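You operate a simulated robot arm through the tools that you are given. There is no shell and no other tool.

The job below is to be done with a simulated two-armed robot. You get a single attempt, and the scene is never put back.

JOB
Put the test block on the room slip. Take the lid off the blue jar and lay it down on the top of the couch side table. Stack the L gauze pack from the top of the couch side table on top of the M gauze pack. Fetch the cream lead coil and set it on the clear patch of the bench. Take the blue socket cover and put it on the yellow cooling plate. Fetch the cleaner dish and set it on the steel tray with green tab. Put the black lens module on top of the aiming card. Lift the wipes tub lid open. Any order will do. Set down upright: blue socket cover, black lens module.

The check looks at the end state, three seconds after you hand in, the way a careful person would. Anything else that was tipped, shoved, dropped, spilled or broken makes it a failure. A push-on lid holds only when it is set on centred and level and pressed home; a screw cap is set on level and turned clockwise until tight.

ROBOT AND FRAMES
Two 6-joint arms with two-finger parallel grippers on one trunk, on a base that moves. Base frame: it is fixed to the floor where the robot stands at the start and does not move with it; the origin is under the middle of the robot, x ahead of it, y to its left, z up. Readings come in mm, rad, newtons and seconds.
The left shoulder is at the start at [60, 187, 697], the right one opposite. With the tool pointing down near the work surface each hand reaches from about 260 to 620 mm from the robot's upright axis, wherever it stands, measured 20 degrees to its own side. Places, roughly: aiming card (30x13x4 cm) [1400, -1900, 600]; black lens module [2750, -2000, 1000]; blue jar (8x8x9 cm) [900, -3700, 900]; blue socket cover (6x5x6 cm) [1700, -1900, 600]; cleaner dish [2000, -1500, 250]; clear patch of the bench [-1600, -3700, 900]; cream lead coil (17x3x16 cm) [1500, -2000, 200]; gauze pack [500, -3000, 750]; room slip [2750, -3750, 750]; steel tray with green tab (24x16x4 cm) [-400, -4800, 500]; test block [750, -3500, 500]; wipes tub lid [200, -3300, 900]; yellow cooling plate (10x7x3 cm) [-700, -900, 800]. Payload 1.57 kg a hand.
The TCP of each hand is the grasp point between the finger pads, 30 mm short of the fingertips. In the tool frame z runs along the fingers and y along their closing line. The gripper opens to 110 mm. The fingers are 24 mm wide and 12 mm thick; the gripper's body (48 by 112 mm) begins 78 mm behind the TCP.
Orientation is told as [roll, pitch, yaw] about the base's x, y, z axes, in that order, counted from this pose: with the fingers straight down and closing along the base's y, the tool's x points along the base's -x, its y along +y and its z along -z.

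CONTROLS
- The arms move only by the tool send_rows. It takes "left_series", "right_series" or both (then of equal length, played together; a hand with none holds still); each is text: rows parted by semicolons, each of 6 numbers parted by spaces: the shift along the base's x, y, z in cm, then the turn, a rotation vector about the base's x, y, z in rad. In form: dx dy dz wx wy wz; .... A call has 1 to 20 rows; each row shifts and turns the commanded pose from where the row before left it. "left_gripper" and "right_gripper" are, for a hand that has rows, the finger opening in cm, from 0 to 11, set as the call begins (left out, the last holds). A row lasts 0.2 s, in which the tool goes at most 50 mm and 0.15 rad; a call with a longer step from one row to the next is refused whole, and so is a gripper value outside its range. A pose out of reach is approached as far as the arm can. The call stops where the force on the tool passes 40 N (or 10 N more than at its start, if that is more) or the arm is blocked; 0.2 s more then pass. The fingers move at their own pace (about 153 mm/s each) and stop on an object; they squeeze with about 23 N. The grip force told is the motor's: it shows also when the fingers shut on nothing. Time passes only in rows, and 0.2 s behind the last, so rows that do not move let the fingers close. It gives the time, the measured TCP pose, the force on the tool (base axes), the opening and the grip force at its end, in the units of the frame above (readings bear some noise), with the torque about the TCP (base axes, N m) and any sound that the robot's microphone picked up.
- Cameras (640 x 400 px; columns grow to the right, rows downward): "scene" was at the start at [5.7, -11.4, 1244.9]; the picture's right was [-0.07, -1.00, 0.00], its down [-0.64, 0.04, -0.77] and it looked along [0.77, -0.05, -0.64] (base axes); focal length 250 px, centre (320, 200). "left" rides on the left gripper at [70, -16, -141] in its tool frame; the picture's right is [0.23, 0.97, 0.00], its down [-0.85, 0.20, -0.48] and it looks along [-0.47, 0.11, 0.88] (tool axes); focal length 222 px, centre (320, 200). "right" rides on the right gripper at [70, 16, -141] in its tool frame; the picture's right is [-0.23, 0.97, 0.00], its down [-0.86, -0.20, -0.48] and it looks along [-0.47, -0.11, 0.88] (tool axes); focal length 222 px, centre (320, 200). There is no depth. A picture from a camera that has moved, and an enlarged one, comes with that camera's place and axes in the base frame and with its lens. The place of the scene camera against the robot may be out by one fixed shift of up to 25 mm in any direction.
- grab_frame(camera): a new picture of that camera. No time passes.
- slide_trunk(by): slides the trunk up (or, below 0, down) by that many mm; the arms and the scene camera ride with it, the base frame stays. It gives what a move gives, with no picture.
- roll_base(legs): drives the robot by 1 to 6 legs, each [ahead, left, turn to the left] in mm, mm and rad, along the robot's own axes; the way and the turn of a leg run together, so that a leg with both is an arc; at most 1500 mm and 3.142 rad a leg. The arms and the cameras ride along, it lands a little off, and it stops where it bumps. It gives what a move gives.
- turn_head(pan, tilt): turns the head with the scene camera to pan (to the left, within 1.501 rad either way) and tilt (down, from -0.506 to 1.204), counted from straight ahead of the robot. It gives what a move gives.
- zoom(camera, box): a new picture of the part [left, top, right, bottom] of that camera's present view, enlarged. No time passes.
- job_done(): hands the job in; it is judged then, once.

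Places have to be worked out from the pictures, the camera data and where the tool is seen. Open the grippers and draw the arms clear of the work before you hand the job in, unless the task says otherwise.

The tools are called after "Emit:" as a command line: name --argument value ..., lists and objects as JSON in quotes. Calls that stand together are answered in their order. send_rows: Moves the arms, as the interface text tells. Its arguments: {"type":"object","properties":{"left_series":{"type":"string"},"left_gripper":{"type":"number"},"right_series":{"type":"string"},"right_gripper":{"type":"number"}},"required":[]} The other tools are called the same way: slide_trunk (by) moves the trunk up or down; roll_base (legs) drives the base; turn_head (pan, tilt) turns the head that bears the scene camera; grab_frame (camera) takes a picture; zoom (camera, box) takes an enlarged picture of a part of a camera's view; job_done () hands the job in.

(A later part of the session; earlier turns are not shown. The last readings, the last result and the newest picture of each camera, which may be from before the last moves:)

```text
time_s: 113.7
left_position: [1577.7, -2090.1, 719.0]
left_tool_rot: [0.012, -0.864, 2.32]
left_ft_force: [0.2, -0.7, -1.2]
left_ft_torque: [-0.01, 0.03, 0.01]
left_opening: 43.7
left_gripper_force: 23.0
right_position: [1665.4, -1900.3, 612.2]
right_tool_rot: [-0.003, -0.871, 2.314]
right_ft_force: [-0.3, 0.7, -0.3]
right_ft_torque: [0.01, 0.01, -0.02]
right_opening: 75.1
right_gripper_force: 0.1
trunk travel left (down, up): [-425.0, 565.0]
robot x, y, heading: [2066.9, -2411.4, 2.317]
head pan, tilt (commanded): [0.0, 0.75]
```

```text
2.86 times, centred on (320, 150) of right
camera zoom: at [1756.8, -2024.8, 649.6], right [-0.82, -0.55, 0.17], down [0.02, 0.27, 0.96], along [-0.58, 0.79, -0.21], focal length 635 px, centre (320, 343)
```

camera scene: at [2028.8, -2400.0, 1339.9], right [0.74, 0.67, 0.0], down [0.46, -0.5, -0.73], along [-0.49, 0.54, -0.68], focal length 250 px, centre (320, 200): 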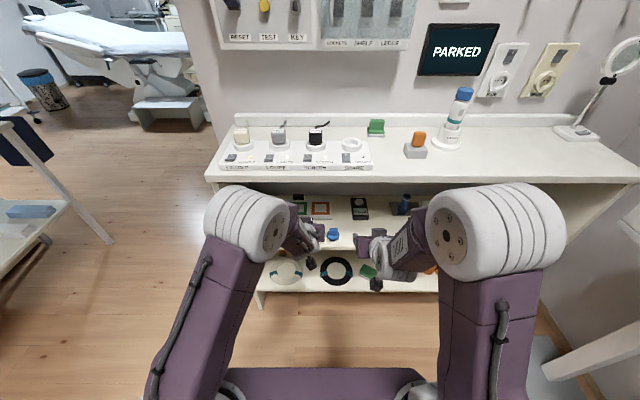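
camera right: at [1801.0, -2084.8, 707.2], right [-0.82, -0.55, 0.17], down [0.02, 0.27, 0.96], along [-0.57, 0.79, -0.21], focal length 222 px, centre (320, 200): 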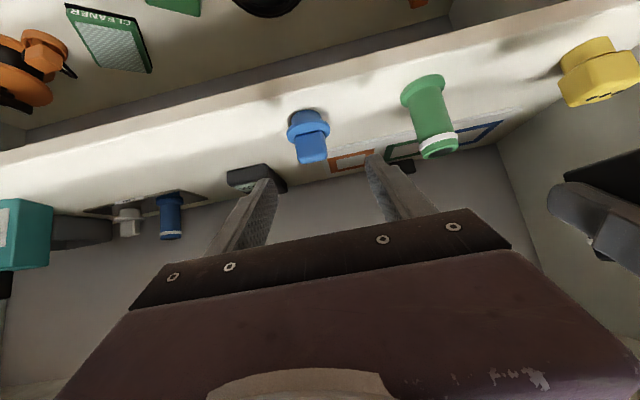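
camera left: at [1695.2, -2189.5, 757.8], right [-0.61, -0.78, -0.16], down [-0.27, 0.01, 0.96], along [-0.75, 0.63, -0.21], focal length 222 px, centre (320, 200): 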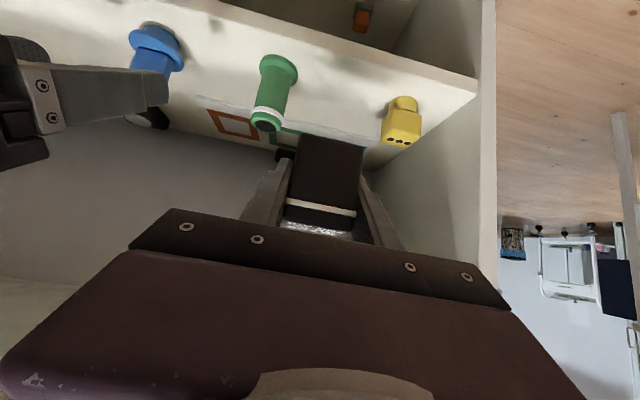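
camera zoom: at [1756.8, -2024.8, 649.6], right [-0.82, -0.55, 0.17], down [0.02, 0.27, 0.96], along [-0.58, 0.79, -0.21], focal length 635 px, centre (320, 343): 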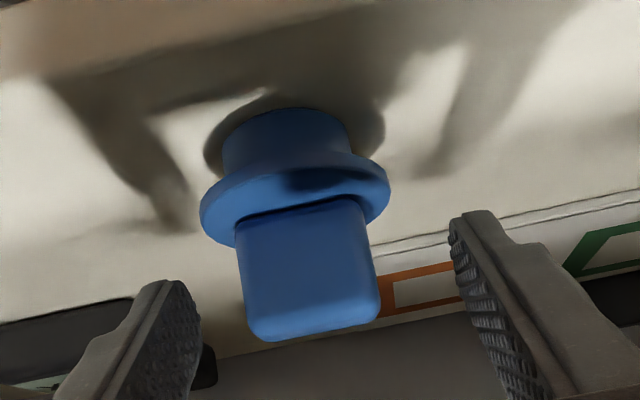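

Triangulating with this view, the handle's front face is just ~5 mm ahead of the TCP and the flange top near z≈577. I go 7 mm further forward and close the fingers.

Emit:
send_rows --right_series "-0.5 0.5 0 0 0 0; 0 0 0 0 0 0"

Emit:
send_rows --right_series "0 0 0 0 0 0; 0 0 0 0 0 0; 0 0 0 0 0 0" --right_gripper 1.5

Emit:
zoom --camera "right" --box '[230, 80, 410, 220]'

```text
time_s: 114.3
left_position: [1577.5, -2088.9, 718.8]
left_tool_rot: [0.012, -0.866, 2.319]
left_ft_force: [0.7, 0.0, -1.1]
left_ft_torque: [0.0, 0.0, -0.03]
left_opening: 43.6
left_gripper_force: 22.9
right_position: [1661.3, -1895.7, 612.6]
right_tool_rot: [-0.002, -0.87, 2.313]
right_ft_force: [-0.5, 0.6, 0.3]
right_ft_torque: [0.0, -0.01, 0.02]
right_opening: 75.2
right_gripper_force: 0.1
trunk travel left (down, up): [-425.0, 565.0]
robot x, y, heading: [2067.1, -2412.7, 2.319]
head pan, tilt (commanded): [0.0, 0.75]
```

```text
time_s: 115.1
left_position: [1578.9, -2090.1, 719.9]
left_tool_rot: [0.011, -0.863, 2.32]
left_ft_force: [0.2, -0.3, -0.8]
left_ft_torque: [-0.05, 0.02, -0.02]
left_opening: 43.7
left_gripper_force: 22.6
right_position: [1660.2, -1896.4, 612.1]
right_tool_rot: [-0.002, -0.871, 2.313]
right_ft_force: [-0.2, -0.1, -0.1]
right_ft_torque: [-0.04, 0.01, -0.04]
right_opening: 33.2
right_gripper_force: 22.9
trunk travel left (down, up): [-425.0, 565.0]
robot x, y, heading: [2063.2, -2412.3, 2.312]
head pan, tilt (commanded): [0.0, 0.75]
```

```text
2.86 times, centred on (320, 150) of right
camera zoom: at [1751.9, -2019.5, 649.3], right [-0.82, -0.55, 0.17], down [0.02, 0.27, 0.96], along [-0.57, 0.79, -0.21], focal length 635 px, centre (320, 343)
```

zoom: 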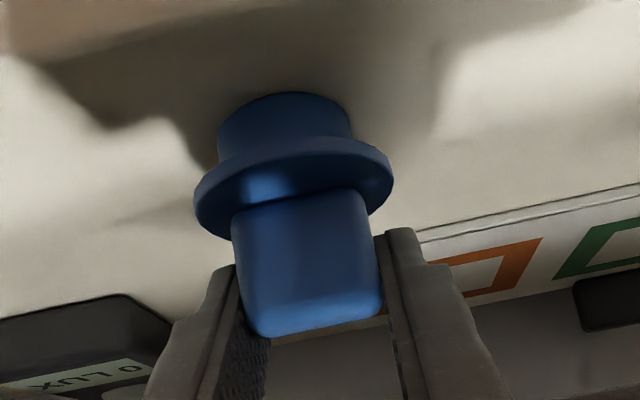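

Gripped (33 mm, 23 N) on the upper half of the handle. I lift it 5 cm and check that it comes along level.

Emit:
send_rows --right_series "0 0 1 0 0 0; 0 0 2 0 0 0; 0 0 3 0 0 0; 0 0 0 0 0 0"

Emit:
grab_frame --camera "right"

```text
time_s: 116.1
left_position: [1578.8, -2089.2, 719.4]
left_tool_rot: [0.014, -0.864, 2.321]
left_ft_force: [-0.1, 0.8, -1.3]
left_ft_torque: [0.02, -0.02, -0.02]
left_opening: 43.6
left_gripper_force: 23.1
right_position: [1660.6, -1895.4, 672.5]
right_tool_rot: [-0.001, -0.87, 2.313]
right_ft_force: [0.3, 0.7, -0.1]
right_ft_torque: [-0.01, 0.03, -0.01]
right_opening: 33.1
right_gripper_force: 23.5
trunk travel left (down, up): [-425.0, 565.0]
robot x, y, heading: [2063.8, -2409.9, 2.313]
head pan, tilt (commanded): [0.0, 0.75]
```

```text
taken
camera right: at [1751.7, -2019.1, 709.5], right [-0.82, -0.55, 0.17], down [0.02, 0.27, 0.96], along [-0.57, 0.79, -0.21], focal length 222 px, centre (320, 200)
```

right: 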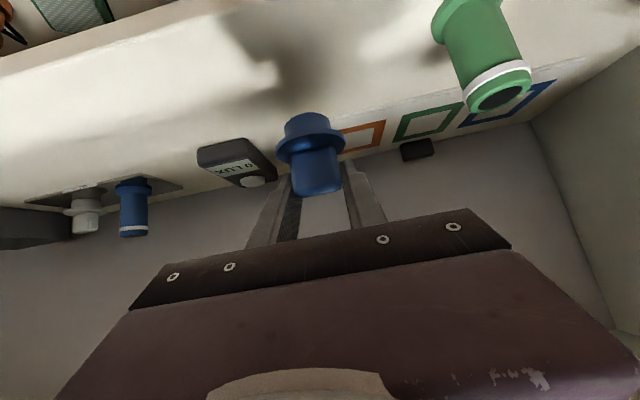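

The cover came up cleanly. I zoom on the card in this view to locate it precisely before moving.

Emit:
zoom --camera "right" --box '[320, 60, 600, 200]'

Emit:
zoom --camera "left" --box '[100, 20, 440, 200]'

```text
2.29 times, centred on (460, 130) of right
camera zoom: at [1751.7, -2019.1, 709.5], right [-0.82, -0.55, 0.17], down [0.02, 0.27, 0.96], along [-0.57, 0.79, -0.21], focal length 508 px, centre (0, 360)
```

zoom: 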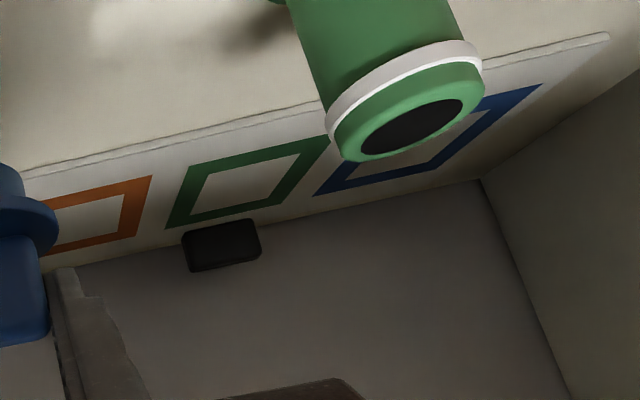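

```text
1.88 times, centred on (270, 110) of left
camera zoom: at [1694.8, -2189.3, 757.5], right [-0.61, -0.78, -0.16], down [-0.27, 0.01, 0.96], along [-0.75, 0.63, -0.22], focal length 418 px, centre (414, 369)
```

zoom: 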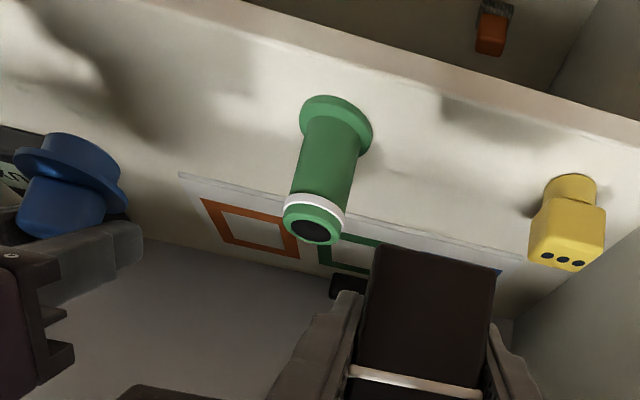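

Card top is at z≈565, its near-right corner about [1602, -1825]; the lens target is about [1540, -1825]. I retract the right hand with the cover out of the shelf, then untilt and tuck it.

Emit:
send_rows --right_series "2.87 -3.14 0 0 0 0; 2.87 -3.14 0 0 0 0; 2.87 -3.14 0 0 0 0; 2.87 -3.14 0 0 0 0; 1.85 1.69 2.5 0 0 0; 1.85 1.69 2.5 0 0 0; 1.85 1.69 2.5 0 0 0; 1.85 1.69 2.5 0 0 0; 0 0 0 -0.107 -0.0978 0; 0 0 0 -0.107 -0.0978 0; 0 0 0 -0.107 -0.0978 0; 0 0 0 -0.107 -0.0978 0; 0 0 0 -0.107 -0.0978 0; 0 0 0 -0.107 -0.0978 0; 3.2 -1.75 0 0 0 0; 3.2 -1.75 0 0 0 0; 3.2 -1.75 0 0 0 0; 3.2 -1.75 0 0 0 0; 3.2 -1.75 0 0 0 0; 0 0 0 0 0 0"

Emit:
grab_frame --camera "scene"

```text
time_s: 120.3
left_position: [1578.6, -2088.6, 720.0]
left_tool_rot: [0.012, -0.866, 2.32]
left_ft_force: [0.5, -0.1, -1.5]
left_ft_torque: [0.02, 0.01, 0.0]
left_opening: 43.7
left_gripper_force: 22.8
right_position: [2003.3, -2032.9, 755.9]
right_tool_rot: [-0.092, -0.252, 2.311]
right_ft_force: [-0.1, -0.5, -0.3]
right_ft_torque: [0.0, 0.0, 0.02]
right_opening: 32.9
right_gripper_force: 23.0
right hand out of reach, approached as far as the arm can: row 10, 11, 12, 14, 15, 19
trunk travel left (down, up): [-425.0, 565.0]
robot x, y, heading: [2067.4, -2408.1, 2.312]
head pan, tilt (commanded): [0.0, 0.75]
```

```text
taken
camera scene: at [2029.1, -2400.0, 1339.8], right [0.74, 0.67, 0.0], down [0.46, -0.5, -0.73], along [-0.49, 0.54, -0.68], focal length 250 px, centre (320, 200)
```

scene: 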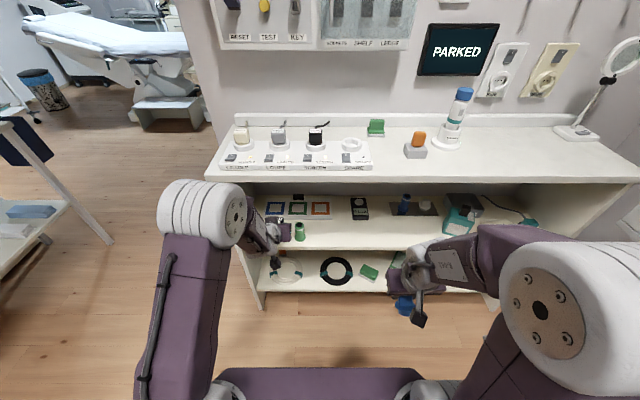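

The right hand is tucked with the cover. I bring the left hand in front of the card's right part and drive 125 mm ahead.

Emit:
send_rows --left_series "3.74 1.39 0 0 0 0; 3.74 1.39 0 0 0 0; 3.74 1.39 0 0 0 0; 3.74 1.39 0 0 0 0; 0 0 0 0 0 0"

Emit:
roll_base --legs '[[125, 0, 0]]'

Emit:
grab_frame --camera "left"

Emit:
grab_frame --camera "scene"

```text
time_s: 121.5
left_position: [1726.9, -2034.9, 719.8]
left_tool_rot: [0.012, -0.864, 2.321]
left_ft_force: [0.1, 0.4, -1.9]
left_ft_torque: [-0.04, -0.02, -0.01]
left_opening: 43.9
left_gripper_force: 22.9
right_position: [2002.2, -2033.7, 756.4]
right_tool_rot: [-0.093, -0.253, 2.31]
right_ft_force: [-0.1, -0.5, -0.8]
right_ft_torque: [0.01, 0.01, 0.01]
right_opening: 33.1
right_gripper_force: 22.8
trunk travel left (down, up): [-425.0, 565.0]
robot x, y, heading: [2069.1, -2411.9, 2.308]
head pan, tilt (commanded): [0.0, 0.75]
```

```text
time_s: 122.8
left_position: [1643.6, -1943.2, 719.0]
left_tool_rot: [0.012, -0.863, 2.321]
left_ft_force: [-0.7, 1.0, -1.4]
left_ft_torque: [0.0, 0.02, 0.0]
left_opening: 43.6
left_gripper_force: 22.8
right_position: [1920.0, -1940.6, 755.9]
right_tool_rot: [-0.091, -0.248, 2.309]
right_ft_force: [0.7, 0.1, -0.2]
right_ft_torque: [0.0, -0.02, -0.01]
right_opening: 32.9
right_gripper_force: 22.9
trunk travel left (down, up): [-425.0, 565.0]
robot x, y, heading: [1982.9, -2317.6, 2.313]
head pan, tilt (commanded): [0.0, 0.75]
```

```text
taken
camera left: at [1759.9, -2041.7, 757.1], right [-0.61, -0.78, -0.16], down [-0.27, 0.01, 0.96], along [-0.75, 0.63, -0.22], focal length 222 px, centre (320, 200)
```

left: 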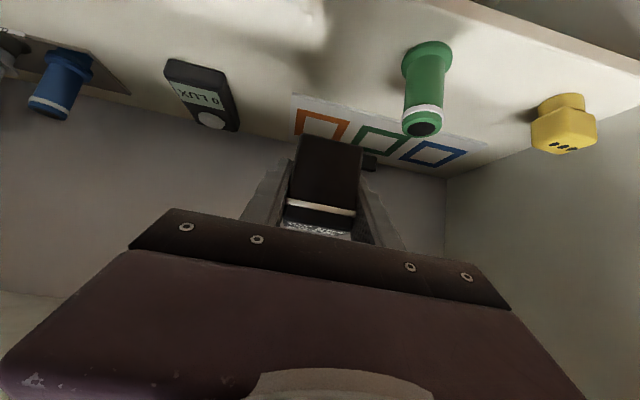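

```text
taken
camera scene: at [1944.2, -2307.2, 1339.8], right [0.74, 0.67, 0.0], down [0.46, -0.5, -0.73], along [-0.49, 0.54, -0.68], focal length 250 px, centre (320, 200)
```

scene: 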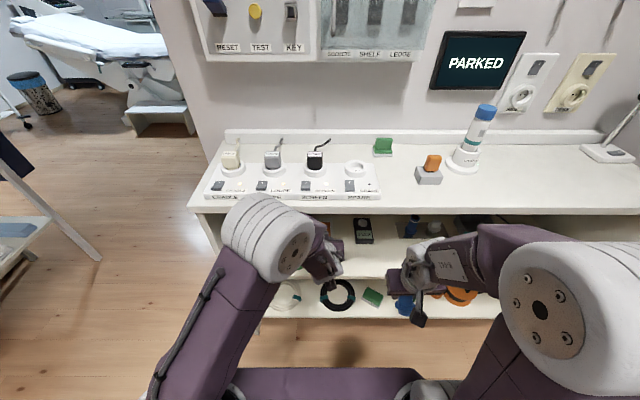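

The wrist view confirms the card corner at about [1601, -1824]. I lower, shift right slightly and go in 160 mm with the module ~25 mm above the card.

Emit:
send_rows --left_series "0.85 0.79 -2 0 0 0; 0 0 -3 0 0 0; 0 0 -3 0 0 0; -2.71 2.94 -0.3 0 0 0; -2.71 2.94 -0.3 0 0 0; -2.71 2.94 -0.3 0 0 0; -2.71 2.94 -0.3 0 0 0; 0 0 0 0 0 0"

Emit:
grab_frame --camera "left"

Emit:
zoom --camera "scene" --box '[240, 190, 400, 310]'

```text
time_s: 124.6
left_position: [1544.0, -1817.0, 628.0]
left_tool_rot: [0.012, -0.865, 2.32]
left_ft_force: [-0.1, 0.2, -1.0]
left_ft_torque: [0.01, -0.04, -0.01]
left_opening: 44.1
left_gripper_force: 23.0
right_position: [1919.0, -1942.2, 756.1]
right_tool_rot: [-0.092, -0.252, 2.312]
right_ft_force: [-0.5, -1.0, -0.8]
right_ft_torque: [0.01, -0.02, 0.0]
right_opening: 33.3
right_gripper_force: 22.9
trunk travel left (down, up): [-425.0, 565.0]
robot x, y, heading: [1981.8, -2320.7, 2.311]
head pan, tilt (commanded): [0.0, 0.75]
```

```text
taken
camera left: at [1660.7, -1916.8, 666.2], right [-0.61, -0.78, -0.16], down [-0.27, 0.01, 0.96], along [-0.75, 0.63, -0.22], focal length 222 px, centre (320, 200)
```

left: 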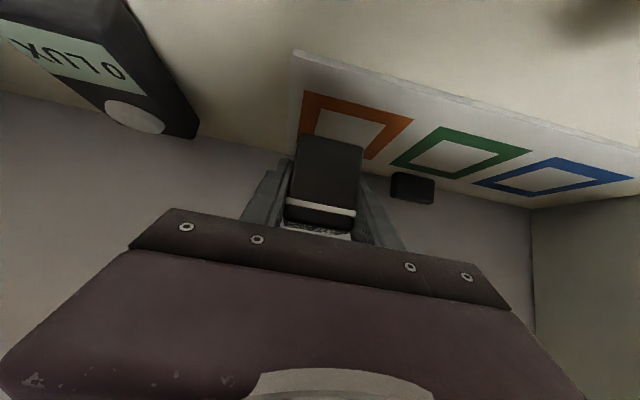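

```text
3.33 times, centred on (320, 250) of scene
camera zoom: at [1945.6, -2308.6, 1339.9], right [0.74, 0.67, 0.0], down [0.46, -0.5, -0.73], along [-0.49, 0.54, -0.68], focal length 834 px, centre (320, 33)
```

zoom: 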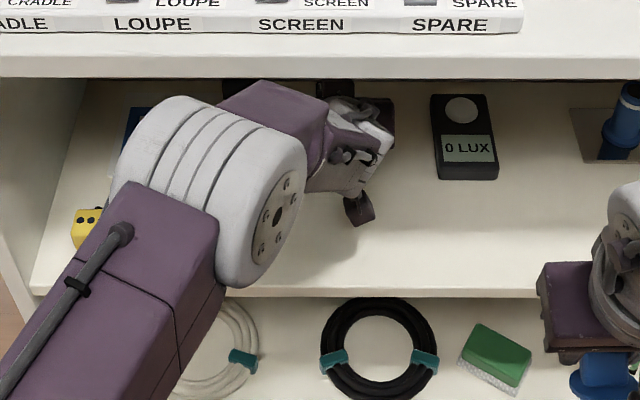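

The module hangs over the orange square, inside the card. I lower it slowly until it touches.

Emit:
send_rows --left_series "0 0 -1 0 0 0; 0 0 -0.8 0 0 0; 0 0 -0.4 0 0 0; 0 0 -0.3 0 0 0; 0 0 0 0 0 0"

Emit:
zoom --camera "left" --box '[220, 40, 440, 220]'

```text
time_s: 125.8
left_position: [1544.0, -1817.0, 602.3]
left_tool_rot: [0.015, -0.863, 2.321]
left_ft_force: [0.7, 0.0, -1.0]
left_ft_torque: [-0.01, 0.01, 0.04]
left_opening: 43.8
left_gripper_force: 22.6
right_position: [1919.1, -1941.9, 755.4]
right_tool_rot: [-0.092, -0.253, 2.31]
right_ft_force: [0.8, 0.0, 0.0]
right_ft_torque: [0.0, 0.01, -0.01]
right_opening: 33.4
right_gripper_force: 22.6
trunk travel left (down, up): [-425.0, 565.0]
robot x, y, heading: [1978.2, -2319.1, 2.312]
head pan, tilt (commanded): [0.0, 0.75]
```

```text
2.22 times, centred on (330, 130) of left
camera zoom: at [1660.8, -1916.4, 640.2], right [-0.61, -0.78, -0.16], down [-0.27, 0.01, 0.96], along [-0.75, 0.63, -0.22], focal length 494 px, centre (298, 356)
```

zoom: 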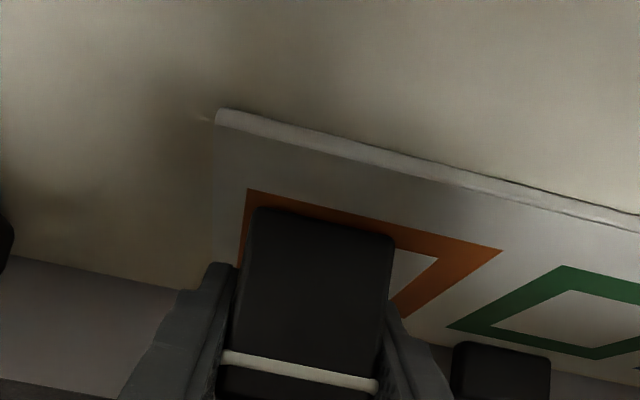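

No contact yet at z=602; I keep lowering in 2 mm steps and watch the force.

Emit:
send_rows --left_series "0 0 -0.2 0 0 0; 0 0 -0.2 0 0 0; 0 0 0 0 0 0"

Emit:
send_rows --left_series "0 0 -0.2 0 0 0; 0 0 0 0 0 0"

```text
time_s: 126.6
left_position: [1542.8, -1815.8, 599.2]
left_tool_rot: [0.011, -0.866, 2.321]
left_ft_force: [0.5, 0.4, 2.4]
left_ft_torque: [0.07, -0.08, -0.04]
left_opening: 43.6
left_gripper_force: 23.5
right_position: [1920.7, -1940.3, 755.9]
right_tool_rot: [-0.092, -0.253, 2.312]
right_ft_force: [0.5, -1.0, -0.4]
right_ft_torque: [0.01, -0.04, -0.05]
right_opening: 32.9
right_gripper_force: 23.2
trunk travel left (down, up): [-425.0, 565.0]
robot x, y, heading: [1984.2, -2317.8, 2.316]
head pan, tilt (commanded): [0.0, 0.75]
```

```text
time_s: 127.2
left_position: [1544.1, -1816.6, 598.6]
left_tool_rot: [0.01, -0.87, 2.32]
left_ft_force: [0.8, 1.9, 10.8]
left_ft_torque: [0.11, -0.31, 0.06]
left_opening: 43.8
left_gripper_force: 23.3
right_position: [1919.3, -1943.0, 757.4]
right_tool_rot: [-0.093, -0.254, 2.309]
right_ft_force: [0.1, 1.0, -0.3]
right_ft_torque: [-0.02, 0.01, 0.02]
right_opening: 33.1
right_gripper_force: 23.3
trunk travel left (down, up): [-425.0, 565.0]
robot x, y, heading: [1984.1, -2316.5, 2.31]
head pan, tilt (commanded): [0.0, 0.75]
```

Contact at z≈599, as expected. I relieve a little and open the fingers, then withdraw along the tool axis.

Emit:
send_rows --left_series "0 0 0.1 0 0 0; 0 0 0 0 0 0"

Emit:
send_rows --left_series "0 0 0 0 0 0; 0 0 0 0 0 0; 0 0 0 0 0 0" --left_gripper 6.4

Emit:
send_rows --left_series "1.3 -1.4 1.6 0 0 0; 1.3 -1.4 1.6 0 0 0; 2.7 -2.9 0 0 0 0; 2.7 -2.9 0 0 0 0; 2.7 -2.9 0 0 0 0; 0 0 0 0 0 0"

Emit:
grab_frame --camera "left"

```text
time_s: 127.8
left_position: [1544.1, -1818.0, 599.2]
left_tool_rot: [0.014, -0.865, 2.319]
left_ft_force: [-0.5, 3.0, 11.3]
left_ft_torque: [0.25, -0.19, 0.06]
left_opening: 43.4
left_gripper_force: 23.0
right_position: [1920.8, -1942.0, 755.7]
right_tool_rot: [-0.092, -0.254, 2.31]
right_ft_force: [-1.0, 0.7, -0.7]
right_ft_torque: [0.01, 0.0, 0.03]
right_opening: 32.8
right_gripper_force: 22.6
trunk travel left (down, up): [-425.0, 565.0]
robot x, y, heading: [1977.2, -2317.8, 2.315]
head pan, tilt (commanded): [0.0, 0.75]
```

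```text
time_s: 128.6
left_position: [1543.9, -1816.8, 596.0]
left_tool_rot: [0.013, -0.865, 2.318]
left_ft_force: [0.4, 0.1, -0.4]
left_ft_torque: [-0.05, -0.01, -0.03]
left_opening: 64.0
left_gripper_force: 0.0
right_position: [1919.6, -1941.8, 757.0]
right_tool_rot: [-0.093, -0.253, 2.311]
right_ft_force: [0.3, -0.3, 0.0]
right_ft_torque: [0.01, 0.04, -0.04]
right_opening: 33.0
right_gripper_force: 23.7
trunk travel left (down, up): [-425.0, 565.0]
robot x, y, heading: [1981.8, -2322.0, 2.311]
head pan, tilt (commanded): [0.0, 0.75]
```

```text
time_s: 130.0
left_position: [1650.6, -1931.4, 629.5]
left_tool_rot: [0.012, -0.864, 2.32]
left_ft_force: [-0.4, -0.2, -0.6]
left_ft_torque: [-0.01, 0.0, 0.0]
left_opening: 64.1
left_gripper_force: 0.0
right_position: [1919.6, -1940.7, 755.7]
right_tool_rot: [-0.092, -0.254, 2.31]
right_ft_force: [0.2, -0.4, -0.3]
right_ft_torque: [-0.01, 0.0, 0.01]
right_opening: 33.1
right_gripper_force: 23.2
trunk travel left (down, up): [-425.0, 565.0]
robot x, y, heading: [1981.4, -2320.2, 2.314]
head pan, tilt (commanded): [0.0, 0.75]
```

```text
taken
camera left: at [1767.3, -2031.9, 667.6], right [-0.61, -0.78, -0.16], down [-0.27, 0.01, 0.96], along [-0.75, 0.63, -0.21], focal length 222 px, centre (320, 200)
```

left: 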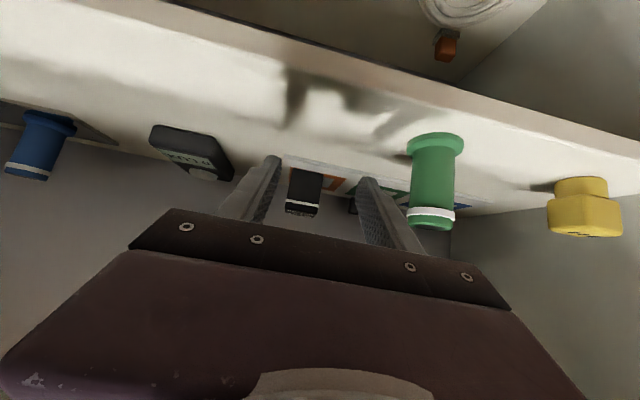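

The lens module stands upright on the card. Next the cream coil: I back off 150 mm, lower the trunk 300 mm and look at the lower shelf.

Emit:
roll_base --legs '[[-150, 0, 0]]'

Emit:
slide_trunk --by -300

Emit:
grab_frame --camera "left"

Emit:
grab_frame --camera "scene"

```text
time_s: 131.4
left_position: [1753.4, -2042.5, 629.4]
left_tool_rot: [0.014, -0.865, 2.318]
left_ft_force: [-0.1, -0.1, -0.9]
left_ft_torque: [0.0, 0.01, -0.03]
left_opening: 64.0
left_gripper_force: 0.0
right_position: [2022.6, -2052.8, 755.5]
right_tool_rot: [-0.094, -0.255, 2.309]
right_ft_force: [0.0, -0.5, 0.1]
right_ft_torque: [0.01, 0.03, -0.01]
right_opening: 33.1
right_gripper_force: 23.1
trunk travel left (down, up): [-425.0, 565.0]
robot x, y, heading: [2083.6, -2430.7, 2.31]
head pan, tilt (commanded): [0.0, 0.75]
```

```text
time_s: 134.4
left_position: [1752.1, -2042.2, 329.3]
left_tool_rot: [0.013, -0.865, 2.318]
left_ft_force: [0.3, 0.7, 0.1]
left_ft_torque: [0.02, 0.04, -0.01]
left_opening: 64.2
left_gripper_force: 0.0
right_position: [2021.2, -2053.2, 455.6]
right_tool_rot: [-0.091, -0.253, 2.31]
right_ft_force: [0.1, -0.5, -0.3]
right_ft_torque: [-0.01, -0.01, 0.02]
right_opening: 33.0
right_gripper_force: 22.8
trunk travel left (down, up): [-125.0, 865.0]
robot x, y, heading: [2082.5, -2427.4, 2.314]
head pan, tilt (commanded): [0.0, 0.75]
```

```text
taken
camera left: at [1869.1, -2142.7, 367.6], right [-0.61, -0.78, -0.16], down [-0.27, 0.01, 0.96], along [-0.75, 0.63, -0.21], focal length 222 px, centre (320, 200)
```

left: 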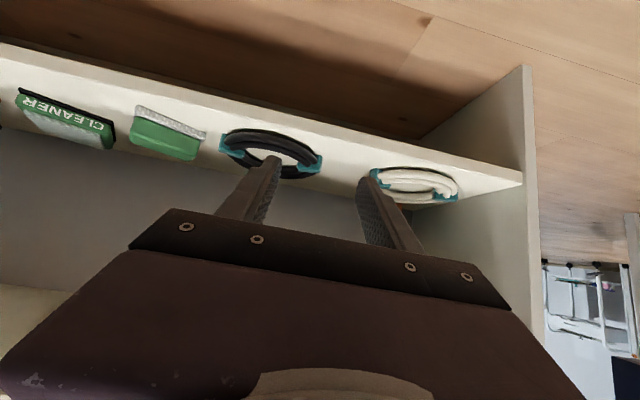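

```text
taken
camera scene: at [2047.0, -2419.7, 1039.9], right [0.74, 0.67, 0.0], down [0.46, -0.5, -0.73], along [-0.49, 0.54, -0.68], focal length 250 px, centre (320, 200)
```

scene: 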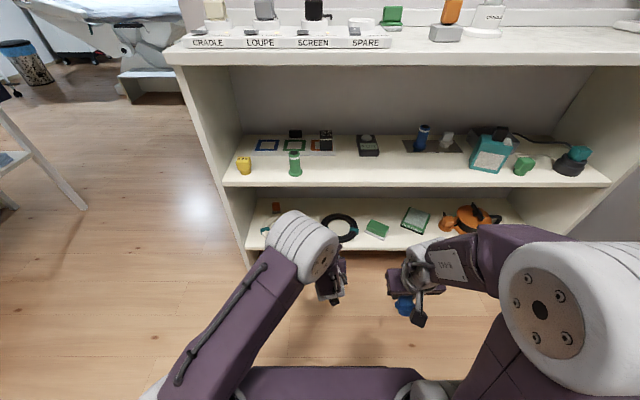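

I move the left hand about 110 mm left and a bit up to get a good view of the cream coil.

Emit:
send_rows --left_series "-2.7 -2.5 1.5 0 0 0; -2.7 -2.5 1.5 0 0 0; -2.7 -2.5 1 0 0 0; 0 0 0 0 0 0"

Emit:
grab_frame --camera "left"

Emit:
zoom --camera "left" --box '[220, 60, 480, 220]'

```text
time_s: 135.4
left_position: [1670.1, -2103.7, 380.7]
left_tool_rot: [0.026, -0.86, 2.311]
left_ft_force: [0.9, 0.9, -0.4]
left_ft_torque: [0.02, 0.01, 0.03]
left_opening: 64.0
left_gripper_force: 0.0
left hand out of reach, approached as far as the arm can: row 2, 3
right_position: [2021.6, -2052.7, 456.6]
right_tool_rot: [-0.092, -0.254, 2.308]
right_ft_force: [0.9, 0.6, -0.7]
right_ft_torque: [0.0, 0.0, 0.02]
right_opening: 33.3
right_gripper_force: 23.0
trunk travel left (down, up): [-125.0, 865.0]
robot x, y, heading: [2080.8, -2425.6, 2.315]
head pan, tilt (commanded): [0.0, 0.75]
```

```text
taken
camera left: at [1787.4, -2202.6, 420.2], right [-0.61, -0.78, -0.15], down [-0.27, 0.02, 0.96], along [-0.75, 0.63, -0.22], focal length 222 px, centre (320, 200)
```

left: 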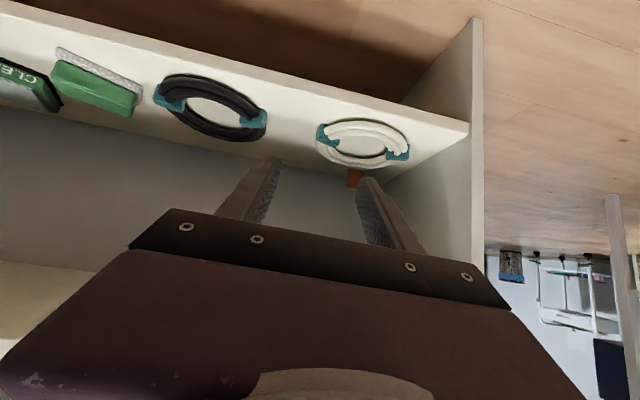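

```text
2.46 times, centred on (350, 140) of left
camera zoom: at [1787.4, -2202.6, 420.2], right [-0.61, -0.78, -0.15], down [-0.27, 0.02, 0.96], along [-0.75, 0.63, -0.22], focal length 547 px, centre (246, 348)
```

zoom: 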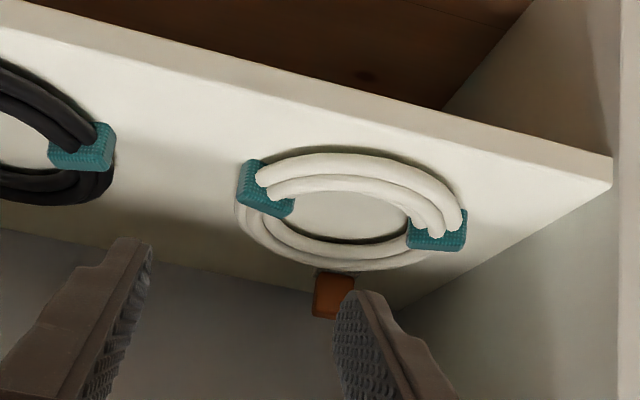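

The coil rests on the lower shelf (z≈204) with its right clip near [1510, -1966]. I move the left hand to a pre-grasp 100 mm behind that clip along the tool axis.

Emit:
send_rows --left_series "-2.58 1.98 -1.94 0 0 0; -2.58 1.98 -1.94 0 0 0; -2.58 1.98 -1.94 0 0 0; -2.57 1.98 -1.94 0 0 0; 0 0 0 0 0 0" --left_gripper 6.6

Emit:
zoom --camera "left" --box '[180, 40, 460, 220]'

```text
time_s: 136.6
left_position: [1566.9, -2023.6, 302.3]
left_tool_rot: [0.013, -0.863, 2.317]
left_ft_force: [0.8, -0.6, -0.7]
left_ft_torque: [0.05, 0.01, 0.0]
left_opening: 65.9
left_gripper_force: 0.0
right_position: [2020.0, -2052.8, 456.5]
right_tool_rot: [-0.092, -0.253, 2.31]
right_ft_force: [1.1, 0.5, -1.3]
right_ft_torque: [-0.01, 0.0, 0.01]
right_opening: 33.3
right_gripper_force: 23.7
trunk travel left (down, up): [-125.0, 865.0]
robot x, y, heading: [2081.8, -2432.9, 2.311]
head pan, tilt (commanded): [0.0, 0.75]
```

```text
2.22 times, centred on (320, 130) of left
camera zoom: at [1684.2, -2124.2, 340.9], right [-0.61, -0.78, -0.16], down [-0.27, 0.01, 0.96], along [-0.75, 0.63, -0.22], focal length 494 px, centre (320, 356)
```

zoom: 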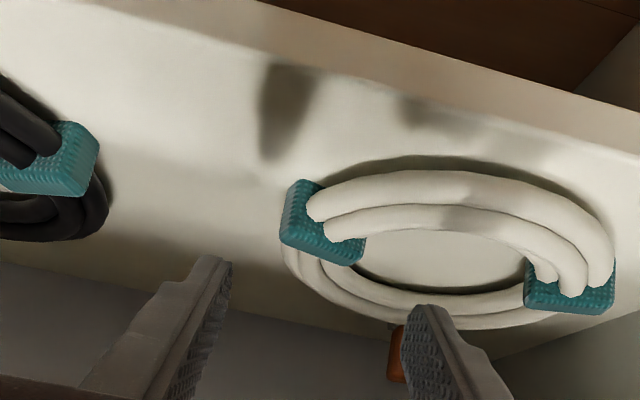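

The right clip is centred between the fingers. I advance to straddle the clip.

Emit:
send_rows --left_series "-1.22 1.36 -1.6 0 0 0; -1.22 1.36 -1.6 0 0 0; -1.22 1.36 -1.6 0 0 0; -1.22 1.36 -1.6 0 0 0; 0 0 0 0 0 0"

Emit:
zoom --camera "left" --box '[180, 40, 460, 220]'

```text
time_s: 137.7
left_position: [1516.6, -1968.3, 248.7]
left_tool_rot: [0.009, -0.88, 2.321]
left_ft_force: [17.2, -21.1, 30.7]
left_ft_torque: [0.48, -0.9, -1.05]
left_opening: 63.3
left_gripper_force: 0.1
right_position: [2024.1, -2055.6, 459.4]
right_tool_rot: [-0.092, -0.259, 2.311]
right_ft_force: [-0.6, -0.3, 0.8]
right_ft_torque: [-0.02, 0.0, -0.01]
right_opening: 33.2
right_gripper_force: 23.1
trunk travel left (down, up): [-125.0, 865.0]
robot x, y, heading: [2081.0, -2431.2, 2.315]
head pan, tilt (commanded): [0.0, 0.75]
stopped in row 5 (left hand): the force on the tool passed its limit at 134 N (the readings are from after the stop); the commanded pose is now the measured one
```

```text
2.22 times, centred on (320, 130) of left
camera zoom: at [1634.6, -2068.8, 284.7], right [-0.61, -0.78, -0.17], down [-0.26, 0.0, 0.96], along [-0.75, 0.63, -0.2], focal length 494 px, centre (320, 356)
```

zoom: 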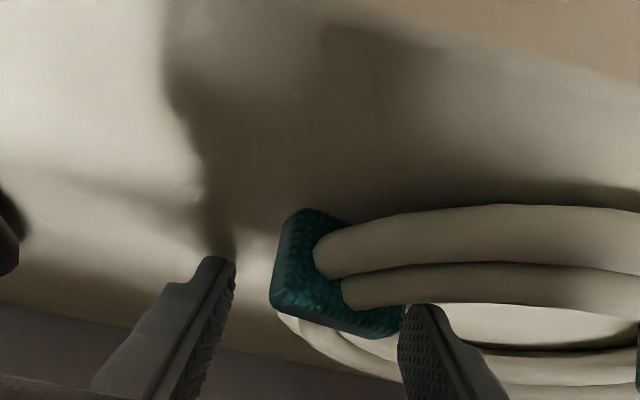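

The outer fingertip hit the shelf: the surface is higher than I judged (about z≈218). I raise the hand 12 mm to relieve the force and check.

Emit:
send_rows --left_series "0 0 0.8 0 0 0; 0 0 0.6 0 0 0; 0 0 0 0 0 0"

Emit:
zoom --camera "left" --box '[180, 40, 460, 220]'

Emit:
zoom --camera "scene" --box '[220, 180, 420, 300]'

```text
time_s: 138.5
left_position: [1517.4, -1970.1, 254.2]
left_tool_rot: [0.013, -0.868, 2.318]
left_ft_force: [-0.9, -0.2, 0.0]
left_ft_torque: [-0.04, -0.01, -0.01]
left_opening: 65.8
left_gripper_force: 0.1
right_position: [2022.0, -2053.9, 456.2]
right_tool_rot: [-0.091, -0.253, 2.311]
right_ft_force: [-0.1, 0.5, 0.2]
right_ft_torque: [-0.02, -0.01, 0.0]
right_opening: 33.2
right_gripper_force: 23.0
trunk travel left (down, up): [-125.0, 865.0]
robot x, y, heading: [2083.0, -2433.8, 2.31]
head pan, tilt (commanded): [0.0, 0.75]
```

```text
2.22 times, centred on (320, 130) of left
camera zoom: at [1634.5, -2069.0, 293.0], right [-0.61, -0.78, -0.17], down [-0.27, 0.0, 0.96], along [-0.75, 0.63, -0.21], focal length 494 px, centre (320, 356)
```

zoom: 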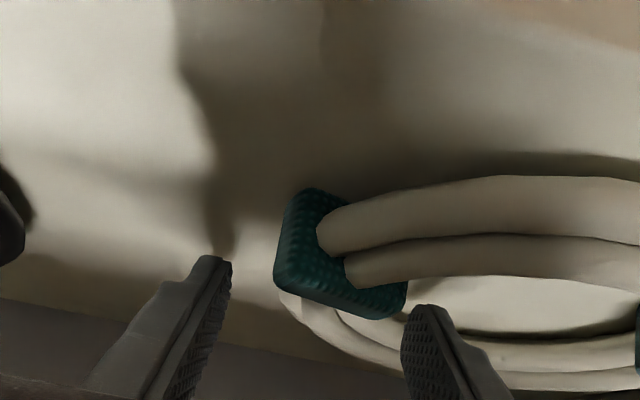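

```text
3.20 times, centred on (320, 240) of scene
camera zoom: at [2047.5, -2420.3, 1039.7], right [0.74, 0.67, 0.0], down [0.46, -0.5, -0.73], along [-0.49, 0.54, -0.68], focal length 800 px, centre (320, 72)
```

zoom: 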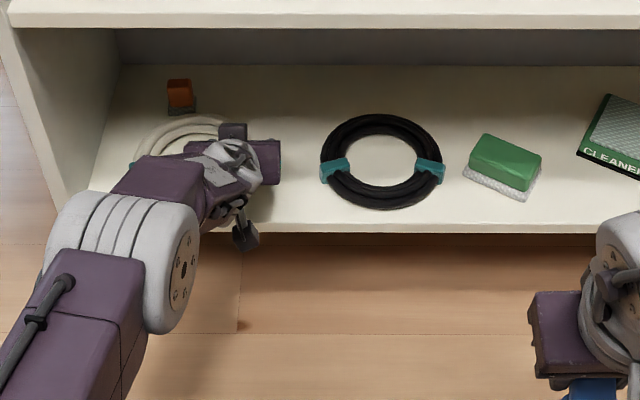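

Both views now agree on the clip centre at about [1535, -1985, 235] with the shelf at z≈220. I raise slightly, move back ~31 mm and lower to z≈251 around the clip.

Emit:
send_rows --left_series "0 0 0.8 0 0 0; 2.31 -2.08 0 0 0 0; 0 0 -0.7 0 0 0; 0 0 -0.4 0 0 0; 0 0 0 0 0 0"

Emit:
zoom --camera "left" --box '[180, 40, 460, 220]'

```text
time_s: 139.7
left_position: [1539.6, -1988.6, 256.9]
left_tool_rot: [0.012, -0.878, 2.32]
left_ft_force: [-6.8, 4.2, 18.9]
left_ft_torque: [-0.44, 0.52, -0.29]
left_opening: 68.1
left_gripper_force: 1.0
right_position: [2022.7, -2053.9, 457.0]
right_tool_rot: [-0.093, -0.256, 2.311]
right_ft_force: [-1.0, 0.4, 0.2]
right_ft_torque: [-0.01, -0.02, 0.01]
right_opening: 33.0
right_gripper_force: 23.1
trunk travel left (down, up): [-125.0, 865.0]
robot x, y, heading: [2082.3, -2429.4, 2.31]
head pan, tilt (commanded): [0.0, 0.75]
```

```text
2.22 times, centred on (320, 130) of left
camera zoom: at [1656.9, -2088.7, 293.7], right [-0.61, -0.78, -0.17], down [-0.26, 0.0, 0.97], along [-0.75, 0.63, -0.2], focal length 494 px, centre (320, 356)
```

zoom: 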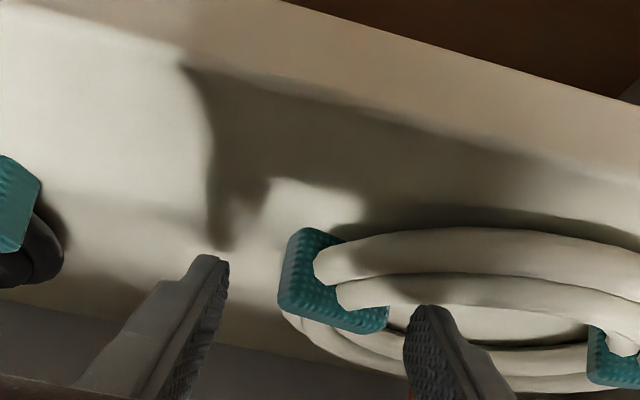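

The inner finger is touching the coil's strand. I back off up and out, and take two views with a lateral baseline to triangulate the coil properly.

Emit:
send_rows --left_series "0 0 1.5 0 0 0; 1 -1 2 0 0 0; 2 -2.2 2 0 0 0; 2 -2.2 2 0 0 0; 0 0 0 0 0 0"

Emit:
zoom --camera "left" --box '[180, 40, 460, 220]'

Emit:
send_rows --left_series "2.9 2.7 0 0 0 0; 2.9 2.7 0 0 0 0; 0 0 0 0 0 0"

Emit:
zoom --camera "left" --box '[240, 40, 520, 220]'

```text
time_s: 140.9
left_position: [1590.9, -2042.7, 327.1]
left_tool_rot: [0.01, -0.868, 2.321]
left_ft_force: [0.1, 0.5, 0.6]
left_ft_torque: [0.03, 0.02, 0.0]
left_opening: 66.0
left_gripper_force: 0.1
right_position: [2021.5, -2053.4, 456.7]
right_tool_rot: [-0.093, -0.252, 2.312]
right_ft_force: [0.9, -0.3, 0.5]
right_ft_torque: [0.01, 0.01, 0.01]
right_opening: 33.1
right_gripper_force: 22.8
trunk travel left (down, up): [-125.0, 865.0]
robot x, y, heading: [2084.3, -2429.9, 2.312]
head pan, tilt (commanded): [0.0, 0.75]
```

```text
2.22 times, centred on (320, 130) of left
camera zoom: at [1707.4, -2143.4, 365.4], right [-0.61, -0.78, -0.17], down [-0.27, 0.0, 0.96], along [-0.75, 0.63, -0.21], focal length 494 px, centre (320, 356)
```

zoom: 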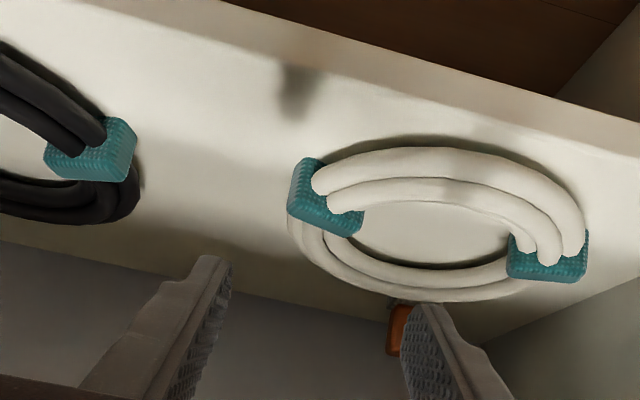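

```text
time_s: 141.7
left_position: [1650.1, -1990.4, 326.7]
left_tool_rot: [0.011, -0.868, 2.321]
left_ft_force: [-0.4, 0.5, 0.3]
left_ft_torque: [-0.01, 0.02, 0.0]
left_opening: 66.1
left_gripper_force: 0.0
right_position: [2020.5, -2054.2, 456.4]
right_tool_rot: [-0.092, -0.252, 2.31]
right_ft_force: [0.2, 0.1, 0.1]
right_ft_torque: [0.01, -0.01, 0.02]
right_opening: 32.9
right_gripper_force: 23.1
trunk travel left (down, up): [-125.0, 865.0]
robot x, y, heading: [2079.3, -2433.0, 2.315]
head pan, tilt (commanded): [0.0, 0.75]
```

```text
2.22 times, centred on (380, 130) of left
camera zoom: at [1766.2, -2089.6, 364.3], right [-0.61, -0.78, -0.17], down [-0.27, 0.0, 0.96], along [-0.75, 0.63, -0.21], focal length 494 px, centre (187, 356)
```

zoom: 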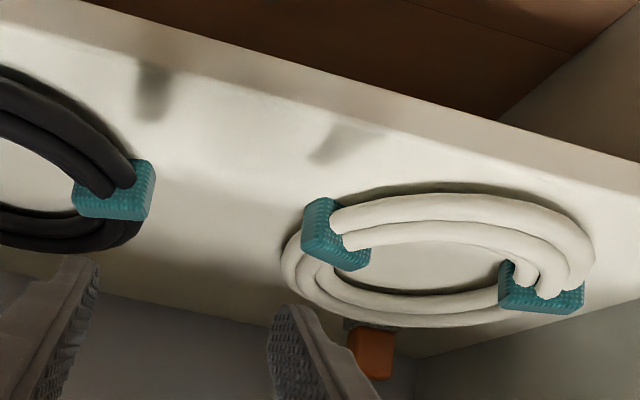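

Good triangulation: right clip at [1537, -1985, 232], ring centre ≈[1487, -2027], shelf ≈220. I open to 90 mm so that the inner finger drops into the hole, and come over the clip from above.

Emit:
send_rows --left_series "-2.4 -1.3 0 0 0 0; -2.4 -1.3 0 0 0 0; -2.3 -1.3 -0.5 0 0 0; -1.4 1.5 -1.4 0 0 0; -1.4 1.5 -1.4 0 0 0; -1.4 1.4 -1.2 0 0 0; 0 0 0 0 0 0" --left_gripper 9

Emit:
zoom --camera "left" --box '[180, 40, 460, 220]'

```text
time_s: 143.3
left_position: [1537.1, -1984.7, 282.0]
left_tool_rot: [0.01, -0.865, 2.321]
left_ft_force: [0.6, -0.3, -0.1]
left_ft_torque: [0.01, 0.03, -0.01]
left_opening: 90.0
left_gripper_force: 0.1
right_position: [2022.4, -2054.0, 456.0]
right_tool_rot: [-0.093, -0.254, 2.313]
right_ft_force: [0.8, -0.2, -0.6]
right_ft_torque: [0.01, 0.04, 0.02]
right_opening: 32.9
right_gripper_force: 22.5
trunk travel left (down, up): [-125.0, 865.0]
robot x, y, heading: [2084.2, -2432.3, 2.309]
head pan, tilt (commanded): [0.0, 0.75]
```

```text
2.22 times, centred on (320, 130) of left
camera zoom: at [1653.3, -2084.7, 319.9], right [-0.61, -0.78, -0.17], down [-0.27, 0.0, 0.96], along [-0.75, 0.63, -0.21], focal length 494 px, centre (320, 356)
```

zoom: 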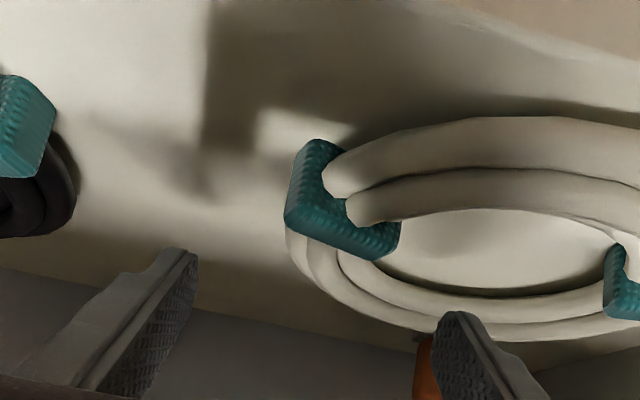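

Alignment looks right; I lower vertically into the hole.

Emit:
send_rows --left_series "0 0 -1.2 0 0 0; 0 0 -1 0 0 0; 0 0 -0.6 0 0 0; 0 0 0 0 0 0"

Emit:
zoom --camera "left" --box '[180, 40, 460, 220]'

```text
time_s: 144.3
left_position: [1536.3, -1985.5, 254.1]
left_tool_rot: [0.01, -0.867, 2.32]
left_ft_force: [-0.5, 0.4, -0.1]
left_ft_torque: [0.01, -0.01, 0.02]
left_opening: 89.9
left_gripper_force: 0.0
right_position: [2021.6, -2053.9, 456.1]
right_tool_rot: [-0.092, -0.252, 2.311]
right_ft_force: [0.2, 0.9, -0.4]
right_ft_torque: [-0.02, -0.04, -0.01]
right_opening: 33.2
right_gripper_force: 23.2
trunk travel left (down, up): [-125.0, 865.0]
robot x, y, heading: [2080.1, -2429.4, 2.315]
head pan, tilt (commanded): [0.0, 0.75]
```

```text
2.22 times, centred on (320, 130) of left
camera zoom: at [1652.5, -2084.7, 292.3], right [-0.61, -0.78, -0.17], down [-0.27, 0.0, 0.96], along [-0.75, 0.63, -0.21], focal length 494 px, centre (320, 356)
```

zoom: 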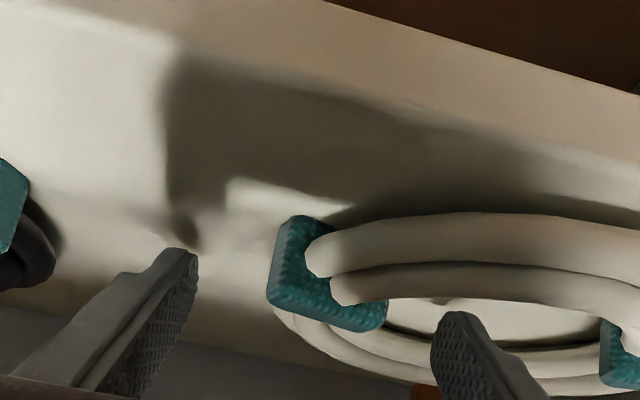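

The inner finger is in the ring's hole without contact. I lower 2 mm more and close.

Emit:
send_rows --left_series "0 0 -0.2 0 0 0; 0 0 0 0 0 0"

Emit:
send_rows --left_series "0 0 0 0 0 0; 0 0 0 0 0 0; 0 0 0 0 0 0; 0 0 0 0 0 0" --left_gripper 1.5

Emit:
zoom --camera "left" --box '[180, 40, 460, 220]'

```text
time_s: 144.9
left_position: [1536.0, -1984.1, 251.4]
left_tool_rot: [0.011, -0.87, 2.319]
left_ft_force: [0.6, 0.1, -0.6]
left_ft_torque: [0.01, 0.01, 0.01]
left_opening: 90.1
left_gripper_force: 0.1
right_position: [2021.2, -2054.2, 455.6]
right_tool_rot: [-0.092, -0.252, 2.311]
right_ft_force: [-0.3, -0.2, -0.3]
right_ft_torque: [-0.02, 0.04, -0.01]
right_opening: 33.1
right_gripper_force: 23.1
trunk travel left (down, up): [-125.0, 865.0]
robot x, y, heading: [2083.1, -2430.6, 2.312]
head pan, tilt (commanded): [0.0, 0.75]
```

```text
time_s: 145.9
left_position: [1536.1, -1985.1, 254.9]
left_tool_rot: [0.009, -0.869, 2.318]
left_ft_force: [0.0, 1.4, 2.1]
left_ft_torque: [0.18, -0.08, -0.02]
left_opening: 34.7
left_gripper_force: 22.8
right_position: [2021.2, -2053.2, 456.2]
right_tool_rot: [-0.092, -0.253, 2.311]
right_ft_force: [0.1, -1.0, -0.5]
right_ft_torque: [0.01, -0.01, -0.01]
right_opening: 32.9
right_gripper_force: 23.3
trunk travel left (down, up): [-125.0, 865.0]
robot x, y, heading: [2079.9, -2430.5, 2.309]
head pan, tilt (commanded): [0.0, 0.75]
```

```text
2.22 times, centred on (320, 130) of left
camera zoom: at [1652.6, -2084.5, 290.9], right [-0.61, -0.78, -0.17], down [-0.27, 0.0, 0.96], along [-0.75, 0.63, -0.21], focal length 494 px, centre (320, 356)
```

zoom: 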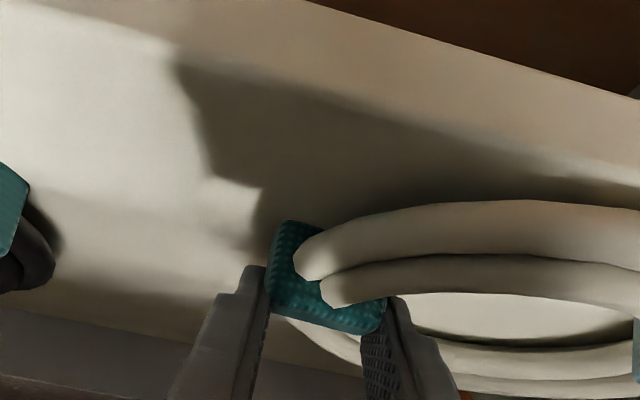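

The clip is gripped (34.7 mm, 23 N). I lift slowly and check how the coil hangs.

Emit:
send_rows --left_series "0 0 1 0 0 0; 0 0 1.5 0 0 0; 0 0 2 0 0 0; 0 0 2 0 0 0; 0 0 0 0 0 0"

Emit:
grab_frame --camera "left"

Emit:
zoom --camera "scene" --box '[220, 160, 420, 300]'

```text
time_s: 147.1
left_position: [1536.6, -1984.4, 316.3]
left_tool_rot: [0.009, -0.868, 2.319]
left_ft_force: [-0.1, 0.1, -1.3]
left_ft_torque: [0.06, -0.15, 0.03]
left_opening: 34.5
left_gripper_force: 22.5
right_position: [2020.7, -2054.7, 457.5]
right_tool_rot: [-0.093, -0.251, 2.312]
right_ft_force: [-0.8, 1.3, -0.3]
right_ft_torque: [-0.02, -0.04, -0.03]
right_opening: 33.2
right_gripper_force: 22.9
trunk travel left (down, up): [-125.0, 865.0]
robot x, y, heading: [2085.2, -2433.8, 2.311]
head pan, tilt (commanded): [0.0, 0.75]
```

```text
taken
camera left: at [1653.4, -2085.2, 355.1], right [-0.61, -0.78, -0.17], down [-0.27, 0.0, 0.96], along [-0.75, 0.63, -0.21], focal length 222 px, centre (320, 200)
```

left: 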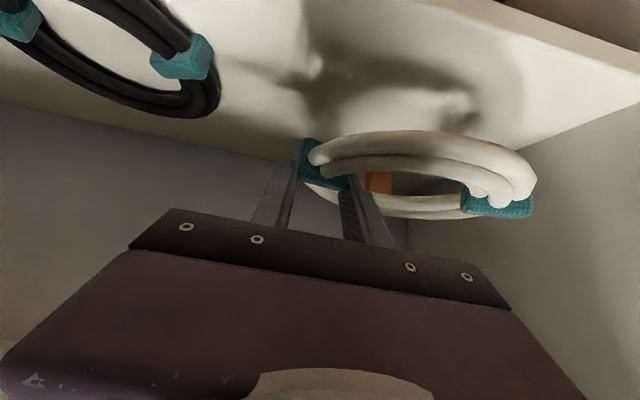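

```text
2.86 times, centred on (320, 230) of scene
camera zoom: at [2047.4, -2420.3, 1039.8], right [0.74, 0.67, 0.0], down [0.46, -0.5, -0.73], along [-0.49, 0.54, -0.68], focal length 714 px, centre (320, 114)
```

zoom: 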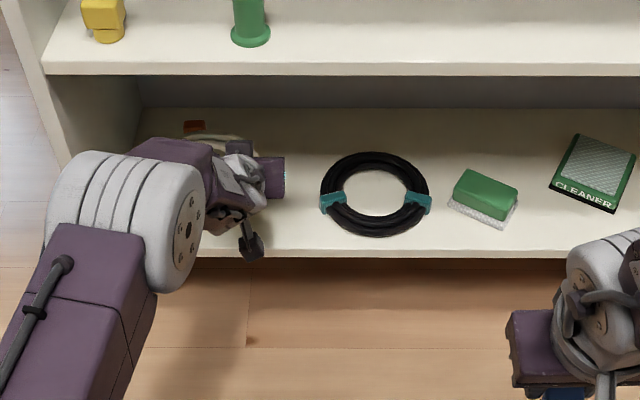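

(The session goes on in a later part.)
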